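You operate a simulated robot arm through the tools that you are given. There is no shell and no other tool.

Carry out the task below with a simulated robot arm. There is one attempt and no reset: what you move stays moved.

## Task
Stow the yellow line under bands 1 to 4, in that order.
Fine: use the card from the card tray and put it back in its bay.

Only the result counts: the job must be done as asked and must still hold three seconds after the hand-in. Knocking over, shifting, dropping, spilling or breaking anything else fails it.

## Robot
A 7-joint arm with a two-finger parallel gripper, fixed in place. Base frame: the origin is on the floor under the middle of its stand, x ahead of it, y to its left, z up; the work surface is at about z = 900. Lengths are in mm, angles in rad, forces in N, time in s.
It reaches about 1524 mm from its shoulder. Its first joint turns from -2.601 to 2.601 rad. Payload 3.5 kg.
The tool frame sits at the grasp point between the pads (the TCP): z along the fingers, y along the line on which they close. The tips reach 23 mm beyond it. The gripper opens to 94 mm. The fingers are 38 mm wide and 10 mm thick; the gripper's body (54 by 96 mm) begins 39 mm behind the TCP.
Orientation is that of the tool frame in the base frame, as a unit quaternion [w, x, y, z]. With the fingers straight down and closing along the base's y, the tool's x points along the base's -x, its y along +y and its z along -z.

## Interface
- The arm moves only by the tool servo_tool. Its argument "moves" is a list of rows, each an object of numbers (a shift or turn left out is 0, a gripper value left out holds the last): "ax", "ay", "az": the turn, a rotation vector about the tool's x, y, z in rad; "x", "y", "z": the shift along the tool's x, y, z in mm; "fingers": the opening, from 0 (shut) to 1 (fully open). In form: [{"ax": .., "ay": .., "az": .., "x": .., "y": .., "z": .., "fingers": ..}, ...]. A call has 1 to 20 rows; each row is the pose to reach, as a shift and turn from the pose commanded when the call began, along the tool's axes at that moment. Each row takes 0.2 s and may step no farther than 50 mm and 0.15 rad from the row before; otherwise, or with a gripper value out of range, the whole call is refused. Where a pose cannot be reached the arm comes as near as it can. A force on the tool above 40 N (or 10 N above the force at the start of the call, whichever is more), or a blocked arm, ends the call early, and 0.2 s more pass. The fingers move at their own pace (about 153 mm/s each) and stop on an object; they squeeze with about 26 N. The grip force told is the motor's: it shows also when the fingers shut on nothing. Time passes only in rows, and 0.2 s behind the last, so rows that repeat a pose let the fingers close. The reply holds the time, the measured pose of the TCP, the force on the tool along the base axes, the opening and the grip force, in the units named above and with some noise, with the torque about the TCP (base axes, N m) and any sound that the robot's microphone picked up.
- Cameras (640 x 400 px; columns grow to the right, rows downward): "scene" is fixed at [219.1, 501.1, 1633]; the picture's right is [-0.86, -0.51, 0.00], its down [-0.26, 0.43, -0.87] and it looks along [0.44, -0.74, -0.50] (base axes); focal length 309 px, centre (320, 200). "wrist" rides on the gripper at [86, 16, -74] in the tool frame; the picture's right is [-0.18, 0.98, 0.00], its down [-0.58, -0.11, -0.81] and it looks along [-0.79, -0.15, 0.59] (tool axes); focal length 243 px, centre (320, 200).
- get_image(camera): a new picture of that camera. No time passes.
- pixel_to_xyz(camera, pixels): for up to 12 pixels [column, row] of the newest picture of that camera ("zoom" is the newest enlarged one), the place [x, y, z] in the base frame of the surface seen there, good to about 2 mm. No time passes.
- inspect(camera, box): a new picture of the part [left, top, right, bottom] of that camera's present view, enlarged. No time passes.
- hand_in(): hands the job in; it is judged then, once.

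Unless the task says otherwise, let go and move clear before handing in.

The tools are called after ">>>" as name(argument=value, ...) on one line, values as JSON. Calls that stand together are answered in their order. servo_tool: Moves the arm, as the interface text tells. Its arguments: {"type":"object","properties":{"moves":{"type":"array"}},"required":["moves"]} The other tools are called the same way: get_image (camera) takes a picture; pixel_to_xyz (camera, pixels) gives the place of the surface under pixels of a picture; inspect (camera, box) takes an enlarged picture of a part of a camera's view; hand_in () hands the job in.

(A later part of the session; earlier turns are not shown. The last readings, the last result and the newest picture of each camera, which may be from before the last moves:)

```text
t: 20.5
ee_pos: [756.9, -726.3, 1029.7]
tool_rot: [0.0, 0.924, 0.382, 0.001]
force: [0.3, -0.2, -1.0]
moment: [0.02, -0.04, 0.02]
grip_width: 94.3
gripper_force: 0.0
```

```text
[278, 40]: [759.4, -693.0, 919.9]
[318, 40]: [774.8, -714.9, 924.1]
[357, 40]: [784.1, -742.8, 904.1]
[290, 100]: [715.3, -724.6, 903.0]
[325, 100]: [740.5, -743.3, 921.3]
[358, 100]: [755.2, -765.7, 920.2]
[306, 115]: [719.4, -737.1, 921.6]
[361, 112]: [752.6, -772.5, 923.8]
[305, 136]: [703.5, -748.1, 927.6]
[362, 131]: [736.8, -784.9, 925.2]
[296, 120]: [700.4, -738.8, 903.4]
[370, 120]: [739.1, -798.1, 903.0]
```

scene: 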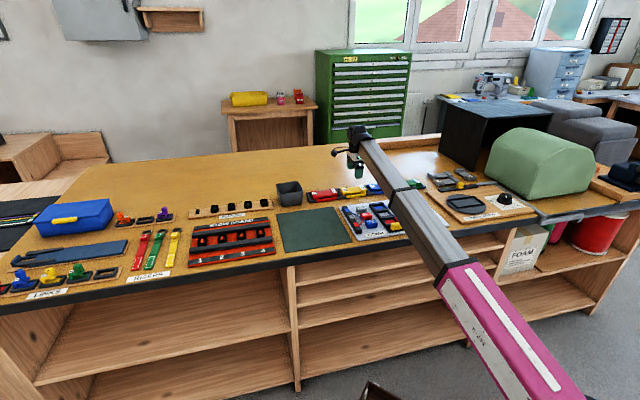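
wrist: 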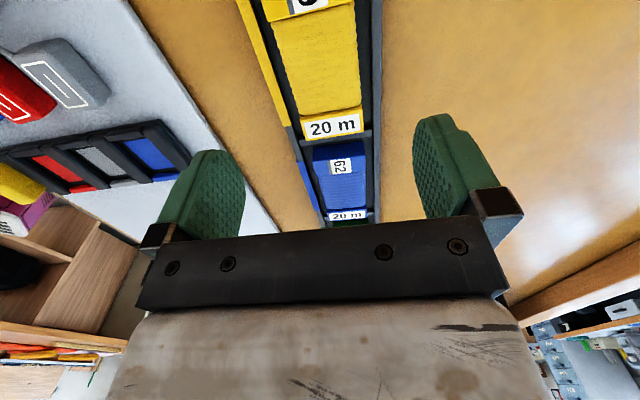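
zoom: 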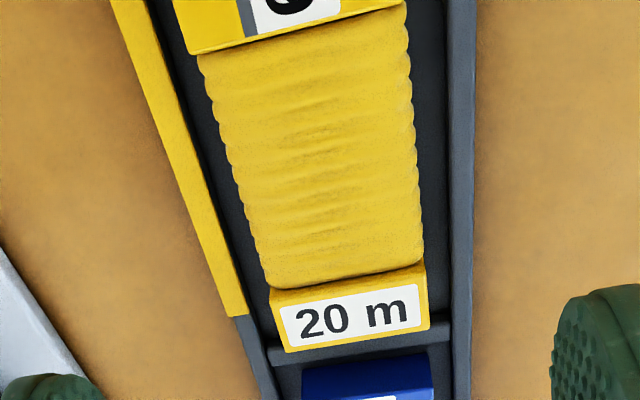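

The card's middle across the tray is s≈1051.5 with width ~50 mm, so I need a 2.5 mm shift. I'll lower so the tips stop just above the tray rails (tips z ≈ 914) and then close on the winding.

>>> servo_tool(moves=[{"x": 1, "y": 2.5, "z": 4}, {"x": 1, "y": 2.5, "z": 14}, {"x": 1, "y": 2.5, "z": 28}, {"x": 1, "y": 2.5, "z": 44}, {"x": 1, "y": 2.5, "z": 60}, {"x": 1, "y": 2.5, "z": 74}, {"x": 1, "y": 2.5, "z": 84}, {"x": 1, "y": 2.5, "z": 90}, {"x": 1, "y": 2.5, "z": 92.5}, {"x": 1, "y": 2.5, "z": 92.5}])

>>> get_image(camera="wrist")

>>> inspect(camera="scene", box=[310, 150, 400, 206])

```text
t: 22.7
ee_pos: [759.3, -727.3, 936.3]
tool_rot: [0.0, 0.924, 0.382, 0.0]
force: [-0.3, 0.1, -0.3]
moment: [-0.01, 0.0, -0.03]
grip_width: 94.2
gripper_force: 0.1
```

```text
taken
```

wrist: 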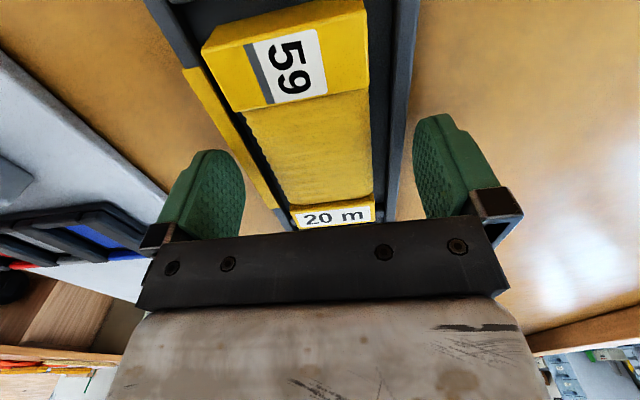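

```text
7.11 times, centred on (355, 178) of scene
```

zoom: 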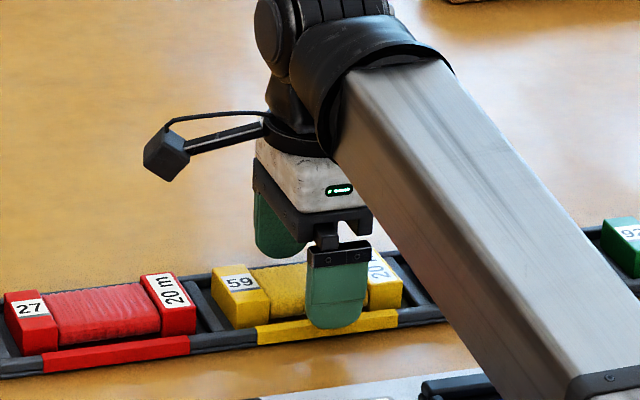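

The fingers straddle the card cleanly with tips just over the rails. I'll close on the winding now.

>>> servo_tool(moves=[{"fingers": 0.6}, {"fingers": 0.45}, {"fingers": 0.3}, {"fingers": 0.0}, {"fingers": 0.0}, {"fingers": 0.0}])

>>> inspect(camera="scene", box=[310, 150, 400, 206])

>>> get_image(camera="wrist")

```text
t: 24.1
ee_pos: [759.5, -727.1, 936.9]
tool_rot: [0.0, 0.924, 0.382, 0.0]
force: [-0.8, -0.1, 1.1]
moment: [0.07, 0.0, -0.03]
grip_width: 53.3
gripper_force: 26.2
```

```text
7.11 times, centred on (355, 178) of scene
```

zoom: 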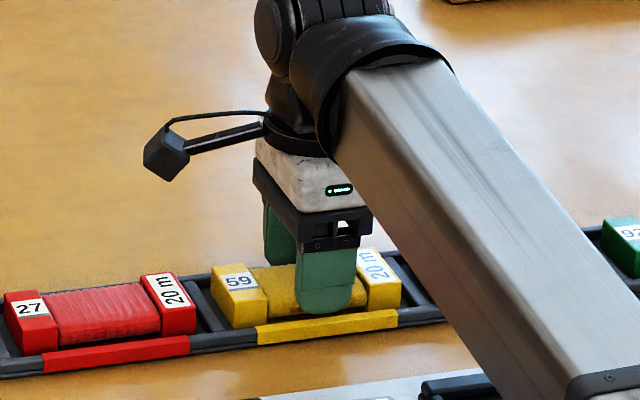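

```text
taken
```

wrist: 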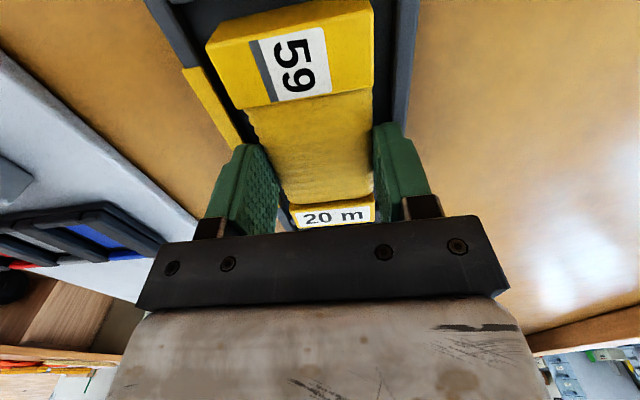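

The fingers stopped on the card at 53.3 mm with 26 N, so it's gripped. I'll lift gently 50 mm and look for the line.

>>> servo_tool(moves=[{"z": -2}, {"z": -6}, {"z": -12}, {"z": -20}, {"z": -30}, {"z": -40}, {"z": -47}, {"z": -50}, {"z": -50}])

>>> get_image(camera="wrist")

>>> inspect(camera="scene", box=[300, 140, 400, 210])

>>> get_image(camera="scene")

```text
t: 26.1
ee_pos: [758.8, -725.9, 985.4]
tool_rot: [-0.001, 0.924, 0.382, 0.0]
force: [0.3, 0.5, -1.1]
moment: [0.02, -0.01, 0.01]
grip_width: 52.9
gripper_force: 26.4
```

```text
taken
```

wrist: 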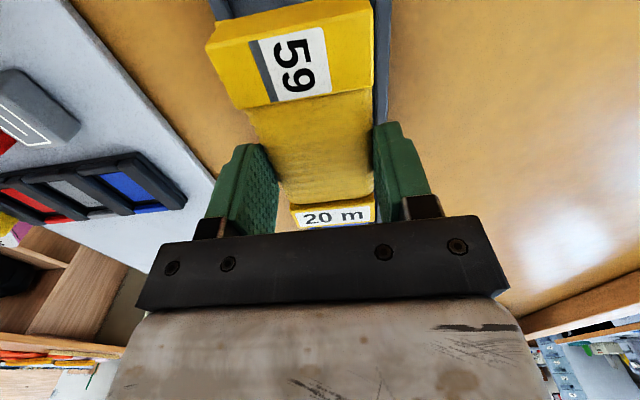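

```text
5.71 times, centred on (350, 175) of scene
```

zoom: 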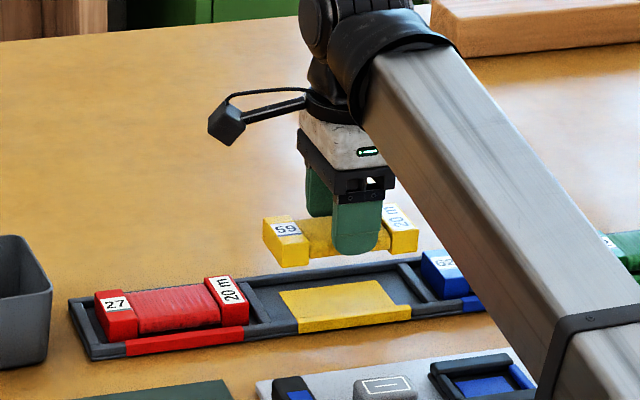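

```text
taken
```

scene: 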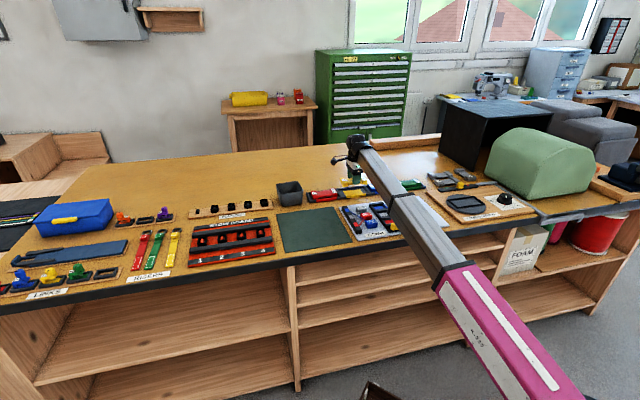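

The card is held in the gripper, the yellow bay is left empty, and no loose line shows. The card's end blocks (about ±39-59 mm from its middle) match the two rails of the stow board, so I plan to carry it crosswise to beyond band 1 and run it along the rails from 1 to 4, approaching band 1 first and keeping well away from the others.

>>> servo_tool(moves=[{"z": -5}, {"y": -3, "z": -17}, {"x": 3, "y": -12, "z": -32}, {"x": 12, "y": -30, "z": -43}, {"x": 30, "y": -52, "z": -48}, {"x": 58, "y": -75, "z": -50}, {"x": 92, "y": -92, "z": -50}, {"x": 130, "y": -100, "z": -50}, {"x": 168, "y": -102, "z": -50}, {"x": 206, "y": -102, "z": -50}, {"x": 244, "y": -102, "z": -50}, {"x": 282, "y": -102, "z": -50}, {"x": 320, "y": -102, "z": -50}, {"x": 358, "y": -102, "z": -50}, {"x": 396, "y": -102, "z": -50}, {"x": 434, "y": -102, "z": -50}, {"x": 470, "y": -102, "z": -50}, {"x": 500, "y": -102, "z": -50}, {"x": 520, "y": -102, "z": -50}, {"x": 528, "y": -102, "z": -50}])

>>> get_image(camera="wrist")

>>> get_image(camera="scene")

```text
t: 30.3
ee_pos: [1061.3, -280.6, 1036.1]
tool_rot: [0.0, 0.924, 0.382, -0.001]
force: [-0.2, -0.3, -0.4]
moment: [0.01, 0.02, -0.02]
grip_width: 52.9
gripper_force: 26.0
```

```text
taken
```

wrist: 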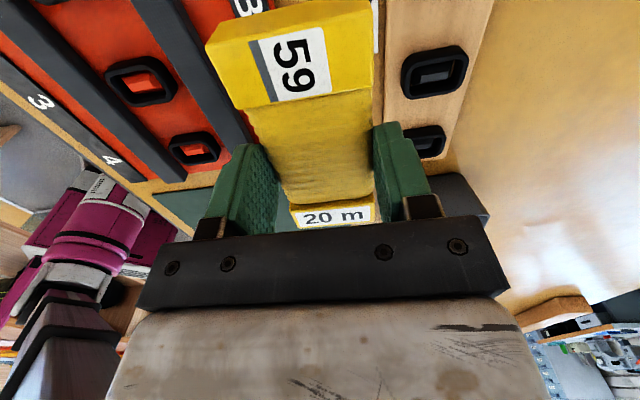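

```text
taken
```

scene: 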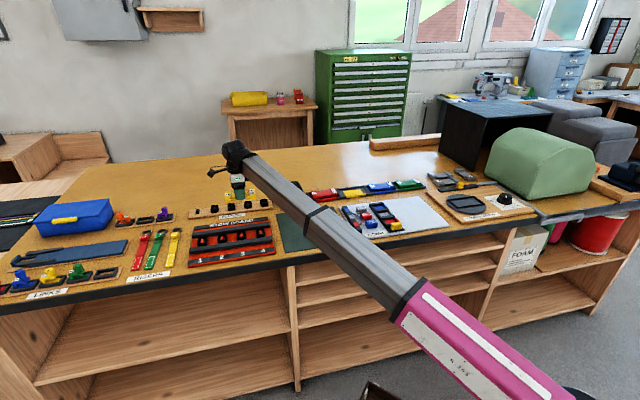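

The card is still firmly held (52.9 mm) at s≈949, w≈552, passing behind the board at a safe height. I'll continue to beyond band 1, turn the card crosswise, and come in line with the rails.

>>> servo_tool(moves=[{"x": 5, "az": -0.04}, {"x": 18, "az": -0.14}, {"x": 38, "az": -0.27}, {"x": 62, "az": -0.41}, {"x": 88, "az": -0.55}, {"x": 114, "az": -0.69}, {"x": 140, "az": -0.83}, {"x": 166, "az": -0.97}, {"x": 190, "az": -1.11}, {"x": 210, "y": -6, "az": -1.25}, {"x": 226, "y": -18, "az": -1.38}, {"x": 235, "y": -36, "az": -1.49}, {"x": 238, "y": -58, "az": -1.55}, {"x": 238, "y": -82, "az": -1.571}, {"x": 238, "y": -106, "az": -1.571}, {"x": 238, "y": -126, "az": -1.571}, {"x": 238, "y": -138, "az": -1.571}, {"x": 238, "y": -142, "az": -1.571}, {"x": 238, "y": -142, "az": -1.571}])

>>> get_image(camera="wrist")

>>> get_image(camera="scene")

>>> inspect(camera="scene", box=[130, 170, 290, 275])

```text
t: 34.3
ee_pos: [1130.0, -12.3, 1035.7]
tool_rot: [0.001, 0.383, 0.924, 0.0]
force: [0.5, 0.1, -0.5]
moment: [-0.01, 0.0, -0.01]
grip_width: 53.0
gripper_force: 26.1
```

```text
taken
```

wrist: 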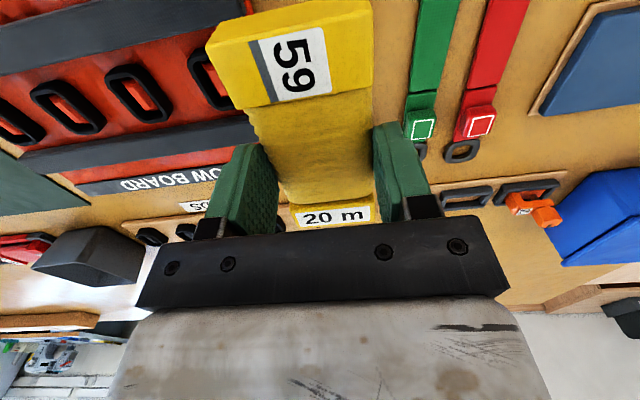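

```text
taken
```

scene: 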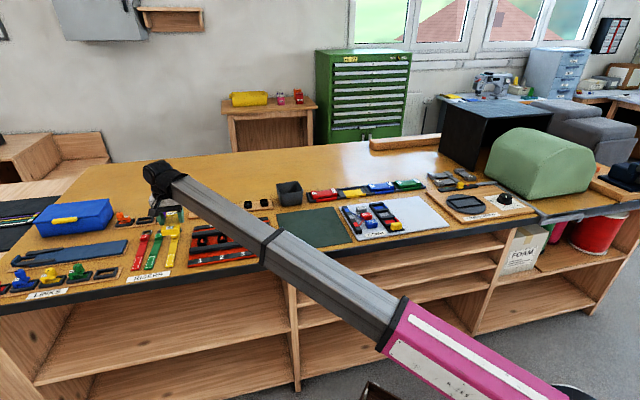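

```text
3.81 times, centred on (210, 222) of scene
```

zoom: 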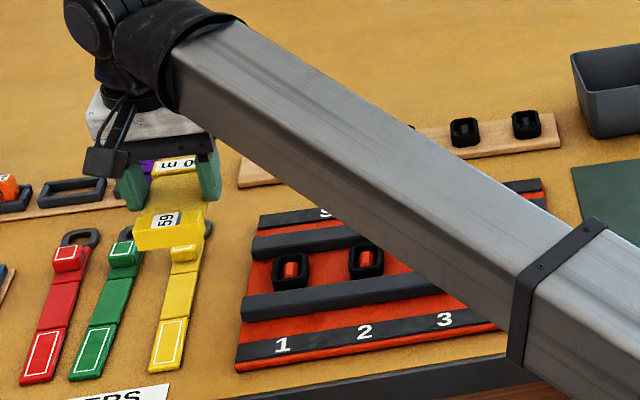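

The card is at s≈808, w≈790, crosswise, with nothing disturbed. I'll measure the rails and bands 1-2 from this wrist view before lowering.

>>> inspect(camera="wrist", box=[0, 0, 260, 190])

>>> pixel_to_xyz(camera="wrist", pixels=[[137, 92], [107, 70], [170, 110], [125, 68], [152, 118], [120, 12], [120, 40], [140, 128], [140, 148], [240, 118], [62, 105], [12, 120]])

>>> pixel_to_xyz(camera="wrist", pixels=[[290, 20], [240, 40], [235, 85], [225, 60], [290, 140], [340, 140], [345, 30], [310, 215], [230, 12], [250, 5], [60, 55], [40, 170]])

```text
2.11 times, centred on (130, 95) of wrist
```

zoom: 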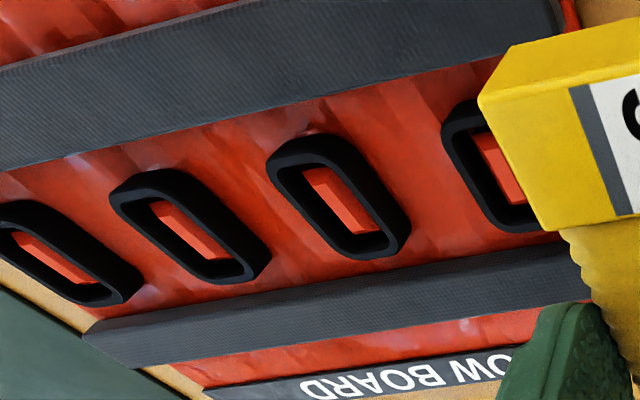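

```text
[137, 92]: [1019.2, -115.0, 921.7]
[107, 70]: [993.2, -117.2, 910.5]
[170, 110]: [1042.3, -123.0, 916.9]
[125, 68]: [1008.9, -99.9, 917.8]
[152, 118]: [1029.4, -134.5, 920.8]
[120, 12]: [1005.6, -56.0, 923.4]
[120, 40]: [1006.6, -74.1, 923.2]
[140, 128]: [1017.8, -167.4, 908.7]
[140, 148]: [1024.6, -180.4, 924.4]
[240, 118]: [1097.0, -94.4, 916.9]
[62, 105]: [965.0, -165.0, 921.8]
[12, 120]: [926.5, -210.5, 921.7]
```

```text
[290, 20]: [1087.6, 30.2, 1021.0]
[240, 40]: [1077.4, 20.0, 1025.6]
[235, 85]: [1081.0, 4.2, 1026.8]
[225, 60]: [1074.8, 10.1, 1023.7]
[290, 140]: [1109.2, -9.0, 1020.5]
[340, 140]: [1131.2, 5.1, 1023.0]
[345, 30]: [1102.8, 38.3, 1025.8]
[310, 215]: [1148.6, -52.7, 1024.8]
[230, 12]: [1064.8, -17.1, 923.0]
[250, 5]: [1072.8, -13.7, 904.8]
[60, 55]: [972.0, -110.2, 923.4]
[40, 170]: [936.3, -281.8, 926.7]
```

Rails run at s≈746-770 and 843-866 with the pegs near s≈803 and bands at w≈711, 639, 566, 495. I'll shift to just outside band 1 (w≈760) and lower so the card's blocks are about 3 mm above the rail tops.

>>> servo_tool(moves=[{"y": -5, "z": 4}, {"y": -14, "z": 14}, {"y": -24, "z": 28}, {"y": -29, "z": 42}, {"y": -30, "z": 55}, {"y": -30, "z": 65}, {"y": -30, "z": 71}, {"y": -30, "z": 74}, {"y": -30, "z": 74}])

>>> get_image(camera="wrist")

>>> get_image(camera="scene")

>>> inspect(camera="scene", box=[130, 190, 260, 275])

```text
t: 36.3
ee_pos: [1108.0, -33.7, 962.3]
tool_rot: [0.0, 0.383, 0.924, 0.0]
force: [0.1, 0.3, -0.8]
moment: [-0.02, 0.0, -0.02]
grip_width: 53.0
gripper_force: 26.3
```

```text
taken
```

wrist: 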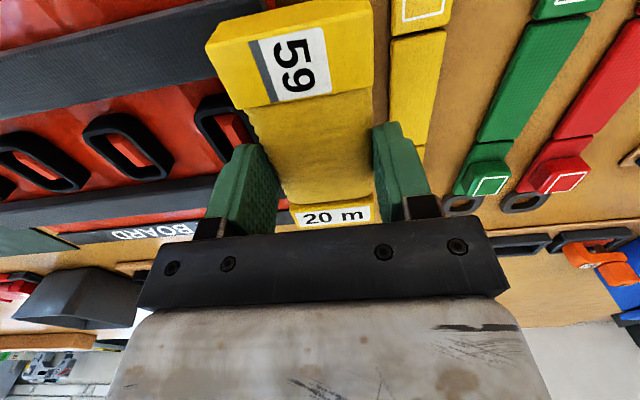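

```text
taken
```

scene: 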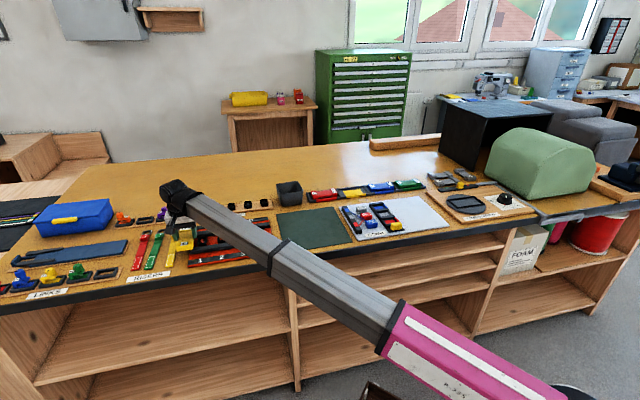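

```text
4.71 times, centred on (195, 232) of scene
```

zoom: 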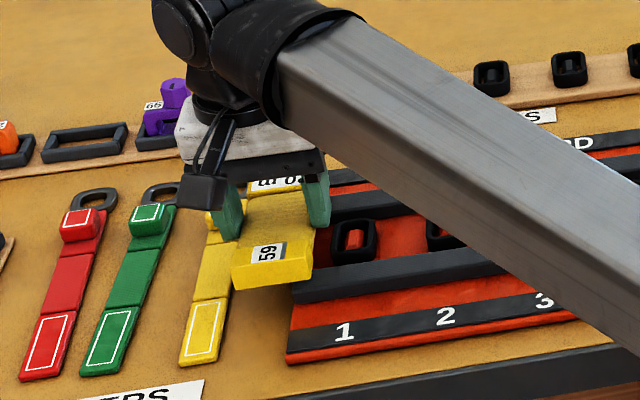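

The card hovers just outside band 1 with its blocks about 3-4 mm over rail height, force near zero. I'll move slowly over band 1 (w≈711) and watch for force, sound or line.

>>> servo_tool(moves=[{"y": -3}, {"y": -8}, {"y": -14}, {"y": -20}, {"y": -26}, {"y": -32}, {"y": -38}, {"y": -43}, {"y": -47}, {"y": -49}, {"y": -49}])

>>> get_image(camera="wrist")

>>> inspect(camera="scene", box=[150, 190, 280, 275])

```text
t: 38.7
ee_pos: [1073.6, -68.3, 962.1]
tool_rot: [0.0, 0.382, 0.924, 0.001]
force: [0.1, -0.1, 0.2]
moment: [0.0, 0.02, 0.0]
grip_width: 53.0
gripper_force: 26.1
```

```text
taken
```

wrist: 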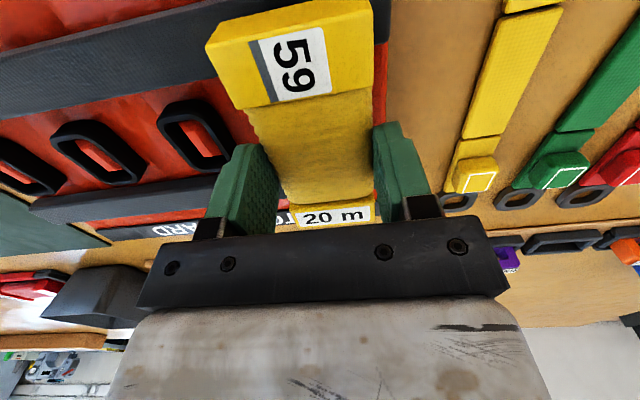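

```text
4.71 times, centred on (215, 232) of scene
```

zoom: 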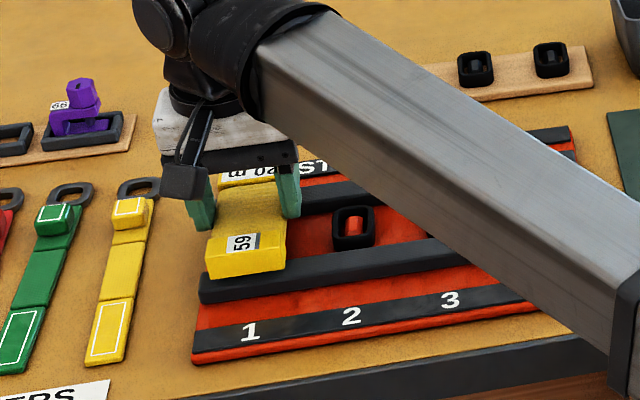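

The card is over band 1 with no force or sound yet. I'll lower gently in 1 mm steps until the blocks meet the rails.

>>> servo_tool(moves=[{"z": 1}, {"z": 2}, {"z": 3}, {"z": 4}, {"z": 5}, {"z": 5}])

>>> inspect(camera="scene", box=[150, 190, 280, 275])

```text
t: 40.1
ee_pos: [1073.2, -68.3, 956.4]
tool_rot: [0.0, 0.382, 0.924, 0.0]
force: [-0.8, -0.5, -0.4]
moment: [0.02, -0.01, 0.01]
grip_width: 53.1
gripper_force: 25.8
```

```text
4.71 times, centred on (215, 232) of scene
```

zoom: 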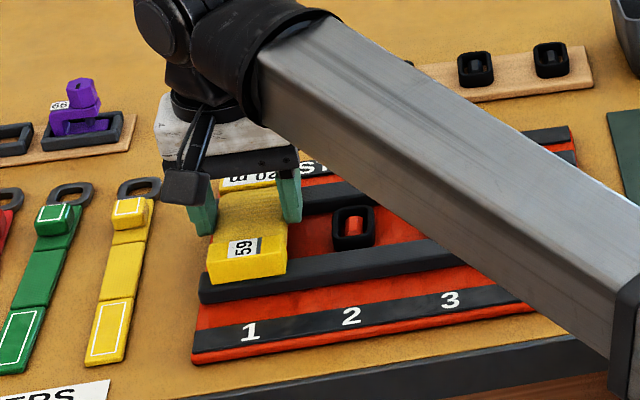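

No contact yet at z = 956.4. I'll keep lowering by small steps, watching the force.

>>> servo_tool(moves=[{"z": 1}, {"z": 2}, {"z": 3}, {"z": 4}, {"z": 4}])

```text
t: 41.3
ee_pos: [1073.6, -68.6, 954.4]
tool_rot: [0.0, 0.383, 0.924, 0.0]
force: [4.3, 1.3, 25.9]
moment: [0.02, -0.14, 0.04]
grip_width: 53.5
gripper_force: 26.3
```

Contact: 26 N upward at z ≈ 954.4. I'll look whether anything changed at band 1.

>>> inspect(camera="scene", box=[160, 200, 260, 265])

>>> get_image(camera="wrist")

```text
6.15 times, centred on (210, 232) of scene
```

zoom: 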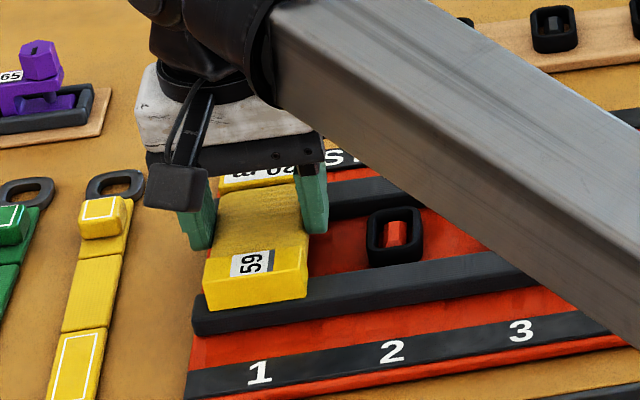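

```text
taken
```

wrist: 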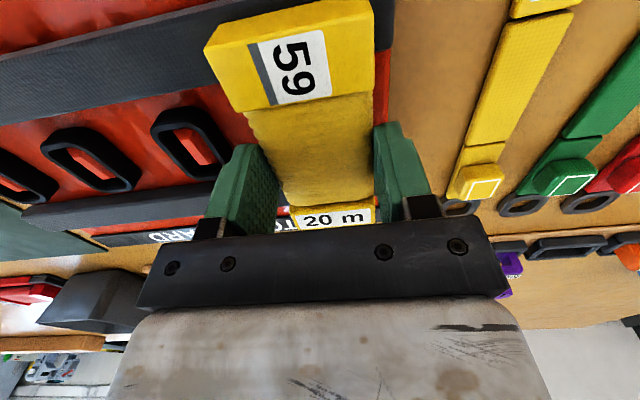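

Nothing visible yet under the card. I'll ease the pressure and slide lightly along the rails to midway between bands 1 and 2, then look at band 1.

>>> servo_tool(moves=[{"z": -1}, {"y": -3, "z": -1.5}, {"y": -8, "z": -1.5}, {"y": -14, "z": -1.5}, {"y": -20, "z": -1.5}, {"y": -26, "z": -1.5}, {"y": -32, "z": -1.5}, {"y": -35, "z": -1.5}, {"y": -36, "z": -1.5}])

>>> inspect(camera="scene", box=[160, 200, 260, 265])

>>> get_image(camera="wrist")

```text
t: 43.3
ee_pos: [1048.0, -94.6, 953.8]
tool_rot: [0.0, 0.384, 0.923, 0.0]
force: [-0.2, -0.1, -0.6]
moment: [-0.01, -0.01, 0.0]
grip_width: 53.1
gripper_force: 26.1
```

```text
6.15 times, centred on (210, 232) of scene
```

zoom: 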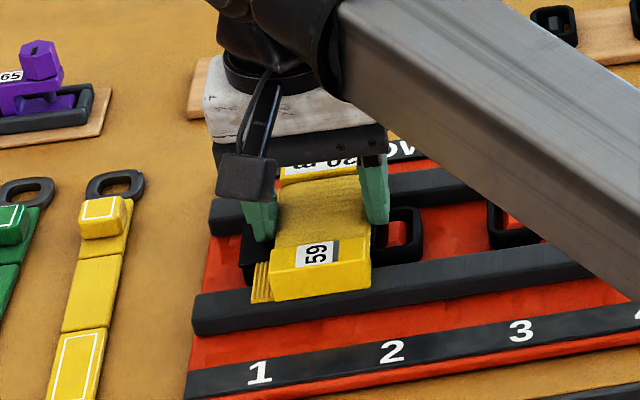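

```text
taken
```

wrist: 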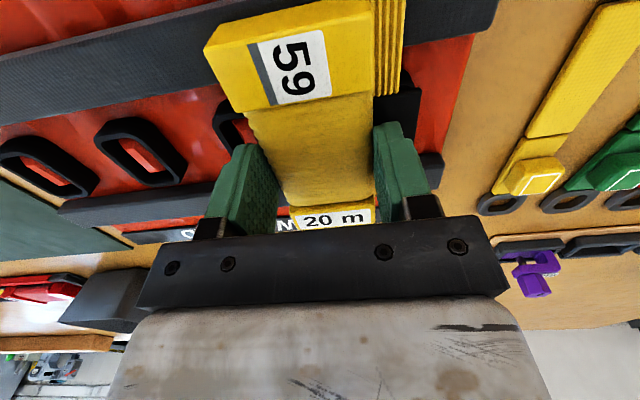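

A fan of yellow line now lies at band 1 (zoom 262,283; wrist 388,45), so pressing the card on the rails over band 1 stowed it. I'll enlarge to check it before going on.

>>> inspect(camera="wrist", box=[330, 0, 490, 200])

>>> inspect(camera="scene", box=[185, 225, 235, 258])

```text
2.00 times, centred on (410, 100) of wrist
```

zoom: 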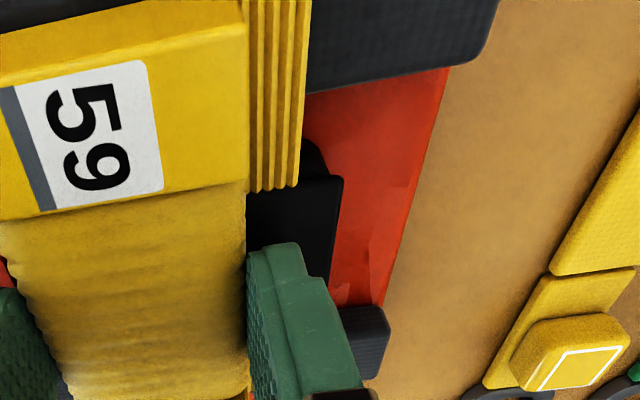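

```text
12.12 times, centred on (210, 242) of scene
```

zoom: 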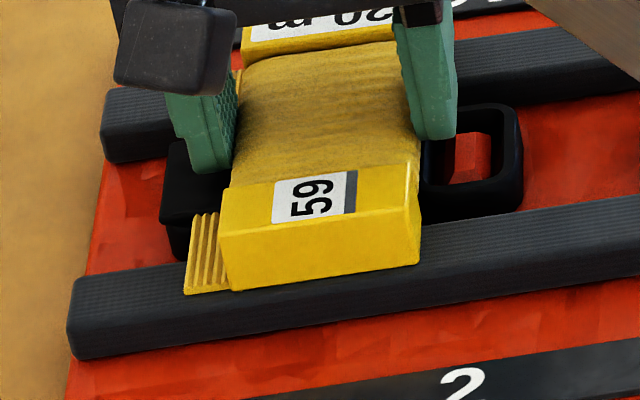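

Band 1 now clamps a neat yellow bight, and the force is zero. I'll repeat the same sequence for band 2: rise 8 mm, move to w≈637.5, and press down gently.

>>> servo_tool(moves=[{"z": -3}, {"z": -7}, {"y": -3, "z": -8}, {"y": -9, "z": -8}, {"y": -16, "z": -8}, {"y": -23, "z": -8}, {"y": -30, "z": -8}, {"y": -35, "z": -8}, {"y": -36.5, "z": -8}, {"y": -36.5, "z": -8}])

>>> inspect(camera="scene", box=[170, 210, 260, 268])

>>> get_image(camera="wrist")

```text
t: 45.5
ee_pos: [1021.1, -120.1, 961.8]
tool_rot: [0.0, 0.383, 0.924, 0.0]
force: [0.0, 0.7, -0.7]
moment: [0.02, 0.0, 0.03]
grip_width: 53.0
gripper_force: 25.9
```

```text
6.90 times, centred on (215, 239) of scene
```

zoom: 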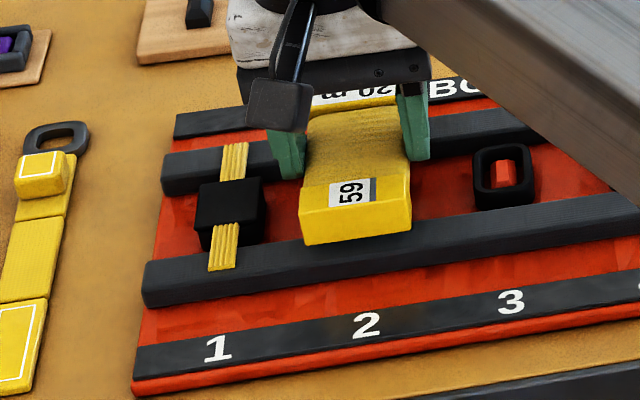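

```text
taken
```

wrist: 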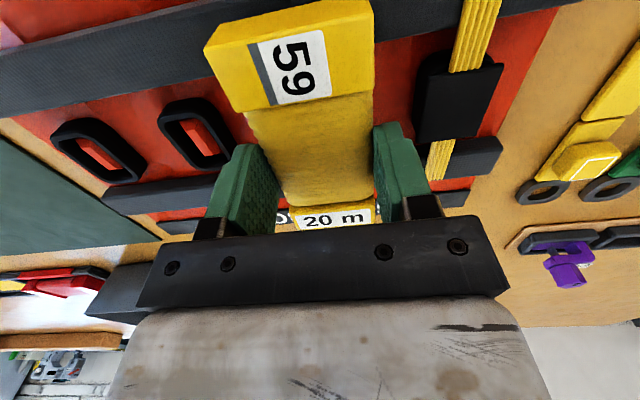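

Band 1 is fully stowed: yellow bundle across both rails with the black band over it (zoom 228,215). The card is over band 2 now; I'll press down the same way.

>>> servo_tool(moves=[{"z": 2}, {"z": 4}, {"z": 6}, {"z": 7}, {"z": 8}, {"z": 9}, {"z": 9.5}, {"z": 9.5}])

```text
t: 47.3
ee_pos: [1023.9, -120.1, 954.8]
tool_rot: [0.001, 0.383, 0.924, 0.0]
force: [1.1, -0.3, 17.1]
moment: [0.17, 0.31, 0.0]
grip_width: 53.1
gripper_force: 26.0
```

Contact at 17 N; the first time I pressed to 26 N, so I'll add about 1 mm and then ease and slide on as before.

>>> servo_tool(moves=[{"z": 0.5}, {"z": 1}, {"z": 1}])

```text
t: 48.1
ee_pos: [1021.5, -120.4, 952.9]
tool_rot: [0.001, 0.383, 0.924, 0.0]
force: [5.5, 0.2, 25.2]
moment: [-0.04, -0.15, -0.04]
grip_width: 53.0
gripper_force: 25.9
```

Now 25 N, the same as on band 1. I'll ease off and slide on midway to band 3, then check.

>>> servo_tool(moves=[{"z": -1}, {"y": -3, "z": -1.5}, {"y": -8, "z": -1.5}, {"y": -14, "z": -1.5}, {"y": -20, "z": -1.5}, {"y": -26, "z": -1.5}, {"y": -32, "z": -1.5}, {"y": -35, "z": -1.5}, {"y": -36, "z": -1.5}])

>>> inspect(camera="scene", box=[170, 210, 260, 268])

>>> get_image(camera="wrist")

```text
t: 50.1
ee_pos: [997.2, -145.0, 954.2]
tool_rot: [0.0, 0.383, 0.924, -0.001]
force: [0.0, -0.5, -0.9]
moment: [0.04, -0.01, 0.04]
grip_width: 53.1
gripper_force: 26.2
```

```text
6.90 times, centred on (215, 239) of scene
```

zoom: 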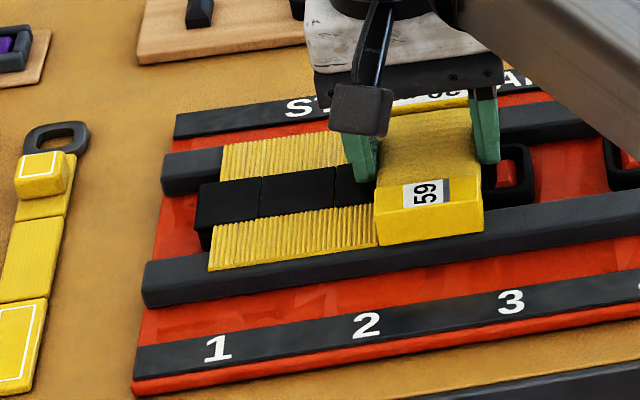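

```text
taken
```

wrist: 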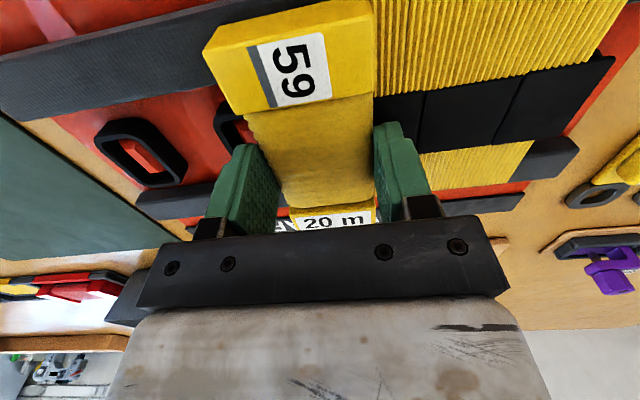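

The yellow now covers the stretch from band 1 to the card with three black pieces (zoom 230,215; 298,200; 355,190), which is more than I expected. I'll lift the card straight up and look closely before going on.

>>> servo_tool(moves=[{"z": -2}, {"z": -8}, {"z": -18}, {"z": -30}, {"z": -42}, {"z": -52}, {"z": -58}, {"z": -60}, {"z": -60}])

>>> inspect(camera="scene", box=[180, 215, 250, 260])

>>> get_image(camera="wrist")

>>> inspect(camera="wrist", box=[360, 0, 600, 200])

```text
t: 52.1
ee_pos: [997.2, -144.5, 1013.4]
tool_rot: [-0.001, 0.382, 0.924, 0.0]
force: [0.7, 0.3, -0.9]
moment: [-0.01, 0.02, -0.01]
grip_width: 52.8
gripper_force: 26.3
```

```text
8.89 times, centred on (215, 238) of scene
```

zoom: 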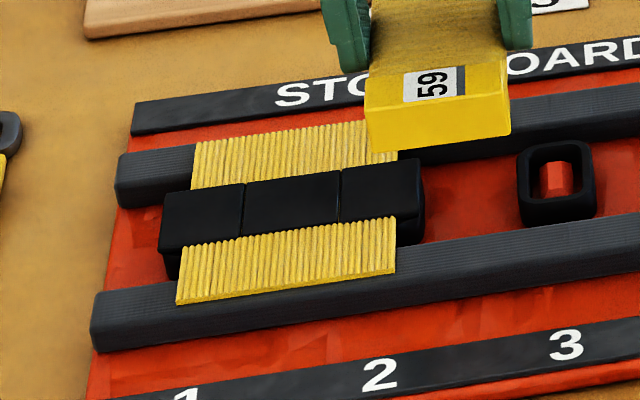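

```text
taken
```

wrist: 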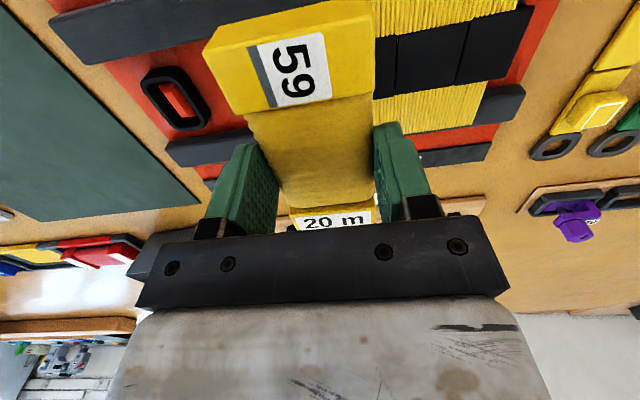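

```text
2.00 times, centred on (480, 100) of wrist
```

zoom: 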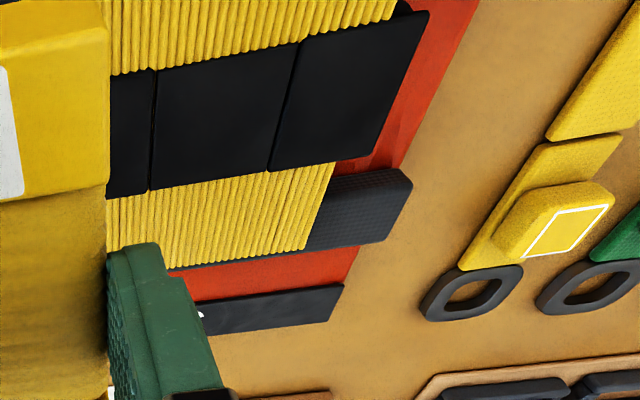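

Bands 1 and 2 both hold the line now, joined by a continuous span between them, so the order is being taken as wanted. On to band 3 (w≈565.5): shift 37.5 mm, lower, and press slowly.

>>> servo_tool(moves=[{"y": -5}, {"y": -16, "z": 4}, {"y": -28, "z": 12}, {"y": -35, "z": 22}, {"y": -37.5, "z": 33}, {"y": -37.5, "z": 42}, {"y": -37.5, "z": 49}, {"y": -37.5, "z": 53}, {"y": -37.5, "z": 56}, {"y": -37.5, "z": 58}, {"y": -37.5, "z": 59}, {"y": -37.5, "z": 60}, {"y": -37.5, "z": 61}, {"y": -37.5, "z": 61}])

>>> inspect(camera="scene", box=[180, 205, 270, 262])

```text
t: 55.1
ee_pos: [969.5, -171.0, 953.2]
tool_rot: [0.001, 0.382, 0.924, 0.0]
force: [0.4, -0.1, 10.2]
moment: [0.25, 0.33, 0.01]
grip_width: 52.7
gripper_force: 26.2
```

```text
7.02 times, centred on (225, 234) of scene
```

zoom: 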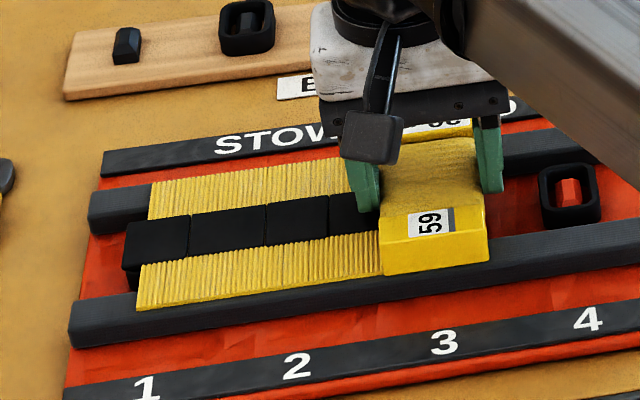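

The span already reaches the card, with a fourth black piece showing (zoom 350,210), at only 10 N. I'll press a little more for consistency, then ease and slide off.

>>> servo_tool(moves=[{"z": 0.7}, {"z": 1.4}, {"z": 1.4}])

```text
t: 55.9
ee_pos: [968.8, -171.5, 951.9]
tool_rot: [0.001, 0.383, 0.924, 0.0]
force: [3.2, 2.1, 26.1]
moment: [0.03, -0.1, -0.05]
grip_width: 53.2
gripper_force: 25.7
```

Pressed to 26 N on band 3; the card seems to have crept about 2 mm up in the grip over the presses, so I'll press more lightly on band 4. First I'll ease and slide on as before and check.

>>> servo_tool(moves=[{"z": -1}, {"y": -3, "z": -1.5}, {"y": -8, "z": -1.5}, {"y": -14, "z": -2}, {"y": -20, "z": -3}, {"y": -26, "z": -5}, {"y": -32, "z": -7}, {"y": -35, "z": -9}, {"y": -36, "z": -10}, {"y": -36, "z": -10}])

>>> inspect(camera="scene", box=[180, 205, 270, 262])

>>> get_image(camera="wrist")

```text
t: 58.1
ee_pos: [944.6, -197.6, 960.6]
tool_rot: [0.0, 0.383, 0.924, 0.0]
force: [0.1, -0.9, -1.1]
moment: [0.0, 0.0, 0.0]
grip_width: 53.0
gripper_force: 26.1
```

```text
7.02 times, centred on (225, 234) of scene
```

zoom: 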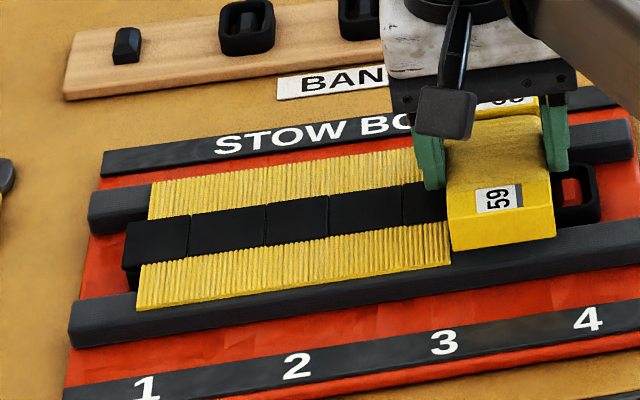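

```text
taken
```

wrist: 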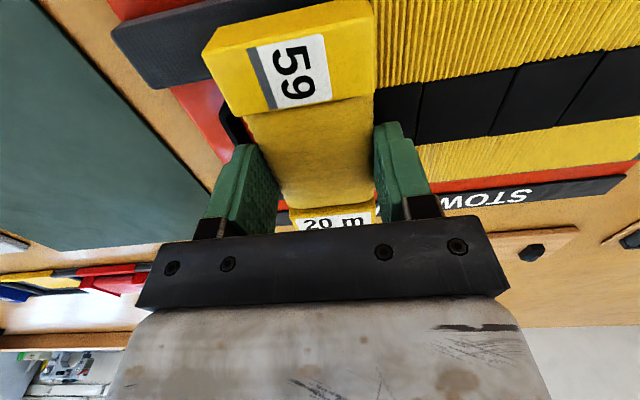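

Band 3 is stowed too (black piece at zoom 425,205). Now band 4: shift 35 mm to w≈493 and press lightly.

>>> servo_tool(moves=[{"y": -3}, {"y": -10}, {"y": -18}, {"y": -26}, {"y": -32}, {"y": -35}, {"y": -35, "z": 2}, {"y": -35, "z": 4}, {"y": -35, "z": 6}, {"y": -35, "z": 7}, {"y": -35, "z": 8}, {"y": -35, "z": 9}, {"y": -35, "z": 9}])

>>> inspect(camera="scene", box=[200, 200, 290, 257])

```text
t: 60.9
ee_pos: [919.8, -222.5, 952.1]
tool_rot: [0.0, 0.382, 0.924, 0.0]
force: [0.4, 0.3, 0.8]
moment: [0.06, -0.04, 0.0]
grip_width: 53.1
gripper_force: 26.5
```

```text
7.02 times, centred on (245, 228) of scene
```

zoom: 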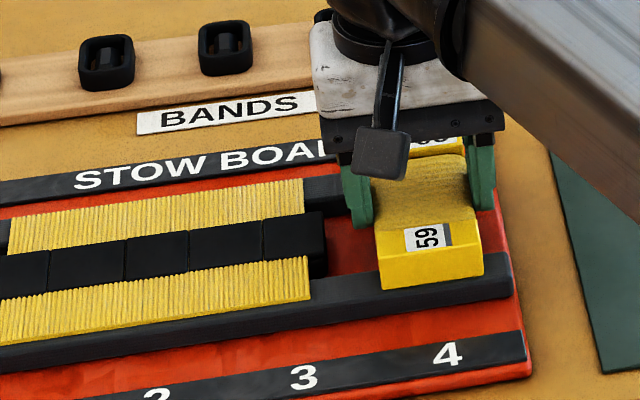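

Bands 1-3 are clean, ending at band 3 (zoom 305,240), and band 4 isn't caught yet with force near zero. I'll press a little further.

>>> servo_tool(moves=[{"z": 0.7}, {"z": 1.4}, {"z": 2}, {"z": 2}])

>>> inspect(camera="scene", box=[200, 200, 290, 257])

```text
t: 61.9
ee_pos: [920.5, -221.7, 951.5]
tool_rot: [0.001, 0.382, 0.924, 0.0]
force: [2.2, 0.1, 26.5]
moment: [-0.02, -0.09, 0.03]
grip_width: 53.5
gripper_force: 26.0
```

```text
7.02 times, centred on (245, 228) of scene
```

zoom: 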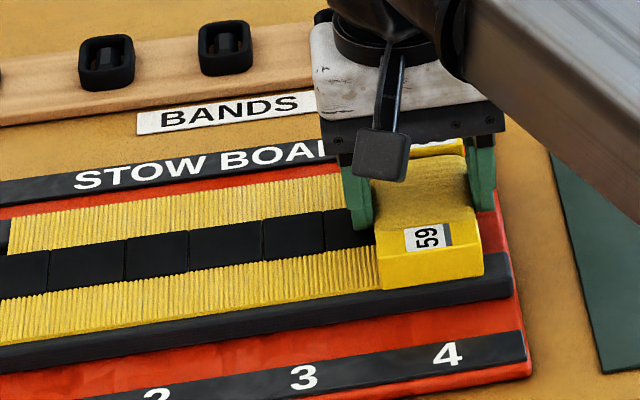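

The span now runs to band 4 under the card. I'll lift straight up and check all four bands.

>>> servo_tool(moves=[{"z": -1.5}, {"z": -4}, {"z": -9}, {"z": -18}, {"z": -30}, {"z": -43}, {"z": -55}, {"z": -64}, {"z": -69}, {"z": -70}, {"z": -70}])

>>> get_image(camera="scene")

>>> inspect(camera="scene", box=[180, 190, 290, 262])

>>> get_image(camera="wrist")

```text
t: 64.3
ee_pos: [920.7, -221.7, 1020.1]
tool_rot: [0.0, 0.383, 0.924, 0.0]
force: [0.4, 0.6, -0.2]
moment: [0.03, -0.01, -0.02]
grip_width: 52.9
gripper_force: 26.1
```

```text
taken
```

scene: 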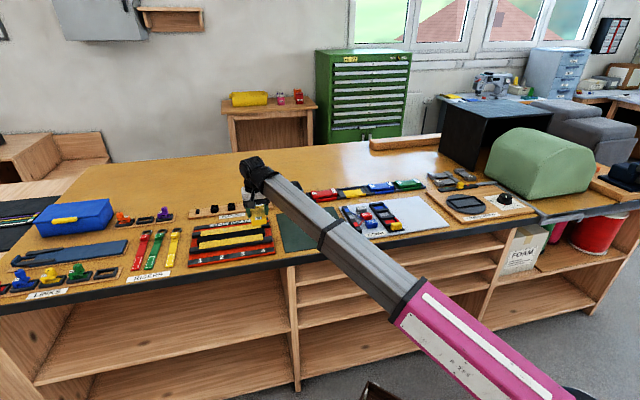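

```text
5.56 times, centred on (235, 226) of scene
```

zoom: 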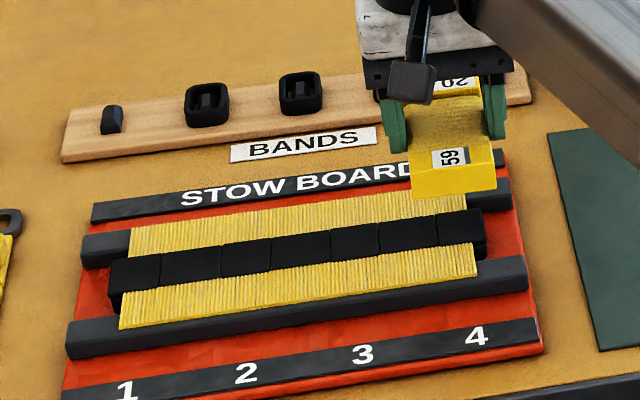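

```text
taken
```

wrist: 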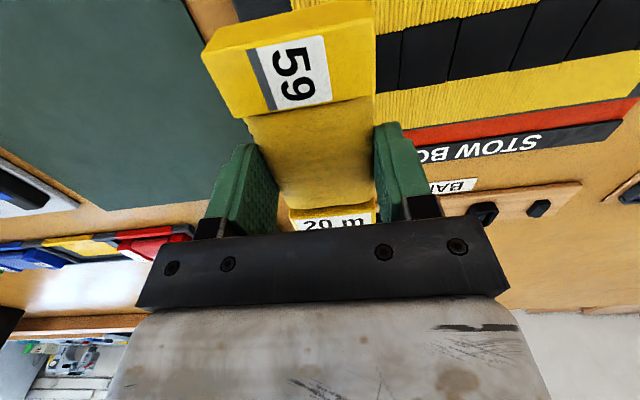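

All four bands hold a continuous yellow run (zoom 150-485, 265). Now to return the card; first I'll measure how it sits in the grip after the presses.

>>> inspect(camera="wrist", box=[195, 0, 415, 240])

>>> pixel_to_xyz(camera="wrist", pixels=[[270, 105], [368, 92], [245, 55], [365, 50], [300, 70], [300, 218], [365, 214], [330, 222], [310, 130], [310, 180], [222, 40], [345, 12]])

```text
1.67 times, centred on (305, 120) of wrist
```

zoom: 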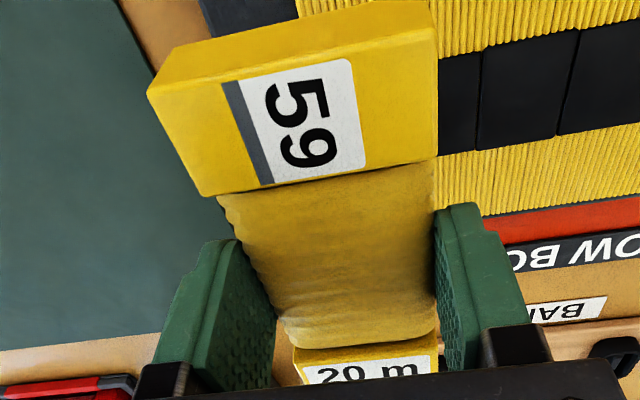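

```text
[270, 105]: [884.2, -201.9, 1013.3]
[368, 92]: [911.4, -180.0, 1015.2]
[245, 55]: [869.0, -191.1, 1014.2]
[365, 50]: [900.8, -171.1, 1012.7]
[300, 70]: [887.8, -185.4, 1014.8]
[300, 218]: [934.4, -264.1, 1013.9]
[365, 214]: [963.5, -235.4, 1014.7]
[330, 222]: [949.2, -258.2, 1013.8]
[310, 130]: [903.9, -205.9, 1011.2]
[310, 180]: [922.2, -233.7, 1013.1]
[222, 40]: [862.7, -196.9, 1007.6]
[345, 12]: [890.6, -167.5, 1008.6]
```

The card top sits 6 mm below the TCP (was 11 mm), so it has crept up 5 mm but is level and centred. I'll carry it back above its bay, turning it to its old heading on the way at a safe height.

>>> servo_tool(moves=[{"x": -1.9, "y": -3.8, "z": -3, "az": 0.013}, {"x": -7.3, "y": -14.1, "z": -7, "az": 0.047}, {"x": -15.8, "y": -30.6, "z": -11, "az": 0.102}, {"x": -26.8, "y": -51.9, "z": -14, "az": 0.173}, {"x": -40.2, "y": -77.8, "z": -16, "az": 0.259}, {"x": -54.8, "y": -106.1, "z": -16, "az": 0.353}, {"x": -69.4, "y": -134.3, "z": -16, "az": 0.448}, {"x": -84.0, "y": -162.6, "z": -16, "az": 0.542}, {"x": -98.6, "y": -190.9, "z": -16, "az": 0.636}, {"x": -113.2, "y": -219.2, "z": -16, "az": 0.731}, {"x": -127.8, "y": -247.5, "z": -16, "az": 0.825}, {"x": -142.4, "y": -275.8, "z": -16, "az": 0.919}, {"x": -157.0, "y": -304.1, "z": -16, "az": 1.013}, {"x": -171.6, "y": -332.3, "z": -16, "az": 1.108}, {"x": -186.2, "y": -360.6, "z": -16, "az": 1.202}, {"x": -200.8, "y": -388.9, "z": -16, "az": 1.296}, {"x": -215.4, "y": -417.2, "z": -16, "az": 1.39}, {"x": -227.6, "y": -440.8, "z": -16, "az": 1.469}, {"x": -237.3, "y": -459.6, "z": -16, "az": 1.532}, {"x": -243.4, "y": -471.4, "z": -16, "az": 1.571}])

>>> get_image(camera="wrist")

>>> get_image(camera="scene")

>>> inspect(camera="scene", box=[180, 200, 290, 270])

```text
t: 68.5
ee_pos: [757.5, -727.7, 1036.4]
tool_rot: [0.0, 0.924, 0.382, 0.0]
force: [0.1, 0.2, -0.2]
moment: [-0.01, 0.02, 0.01]
grip_width: 53.0
gripper_force: 25.8
```

```text
taken
```

wrist: 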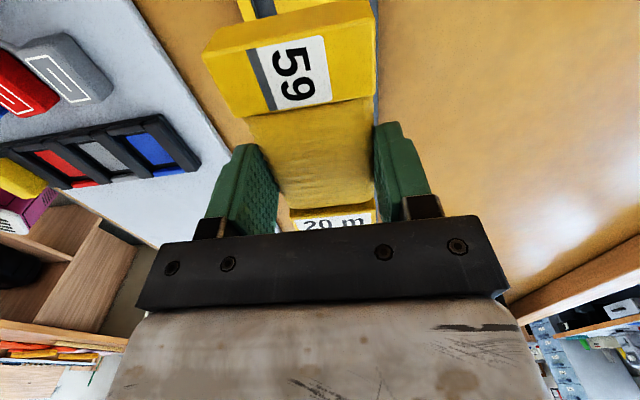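

```text
taken
```

scene: 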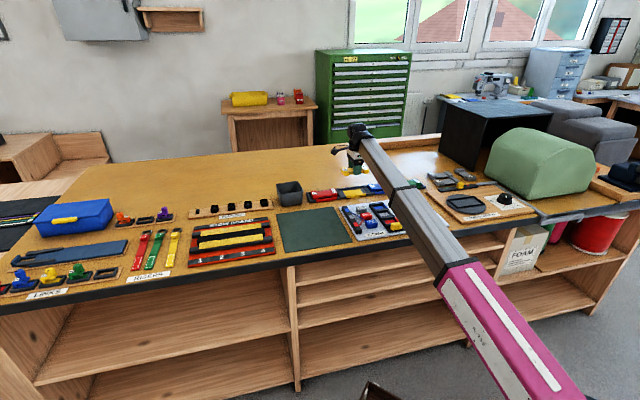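

```text
5.71 times, centred on (235, 235) of scene
```

zoom: 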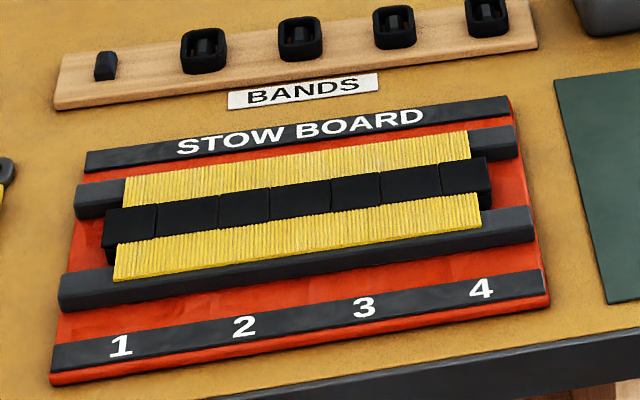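

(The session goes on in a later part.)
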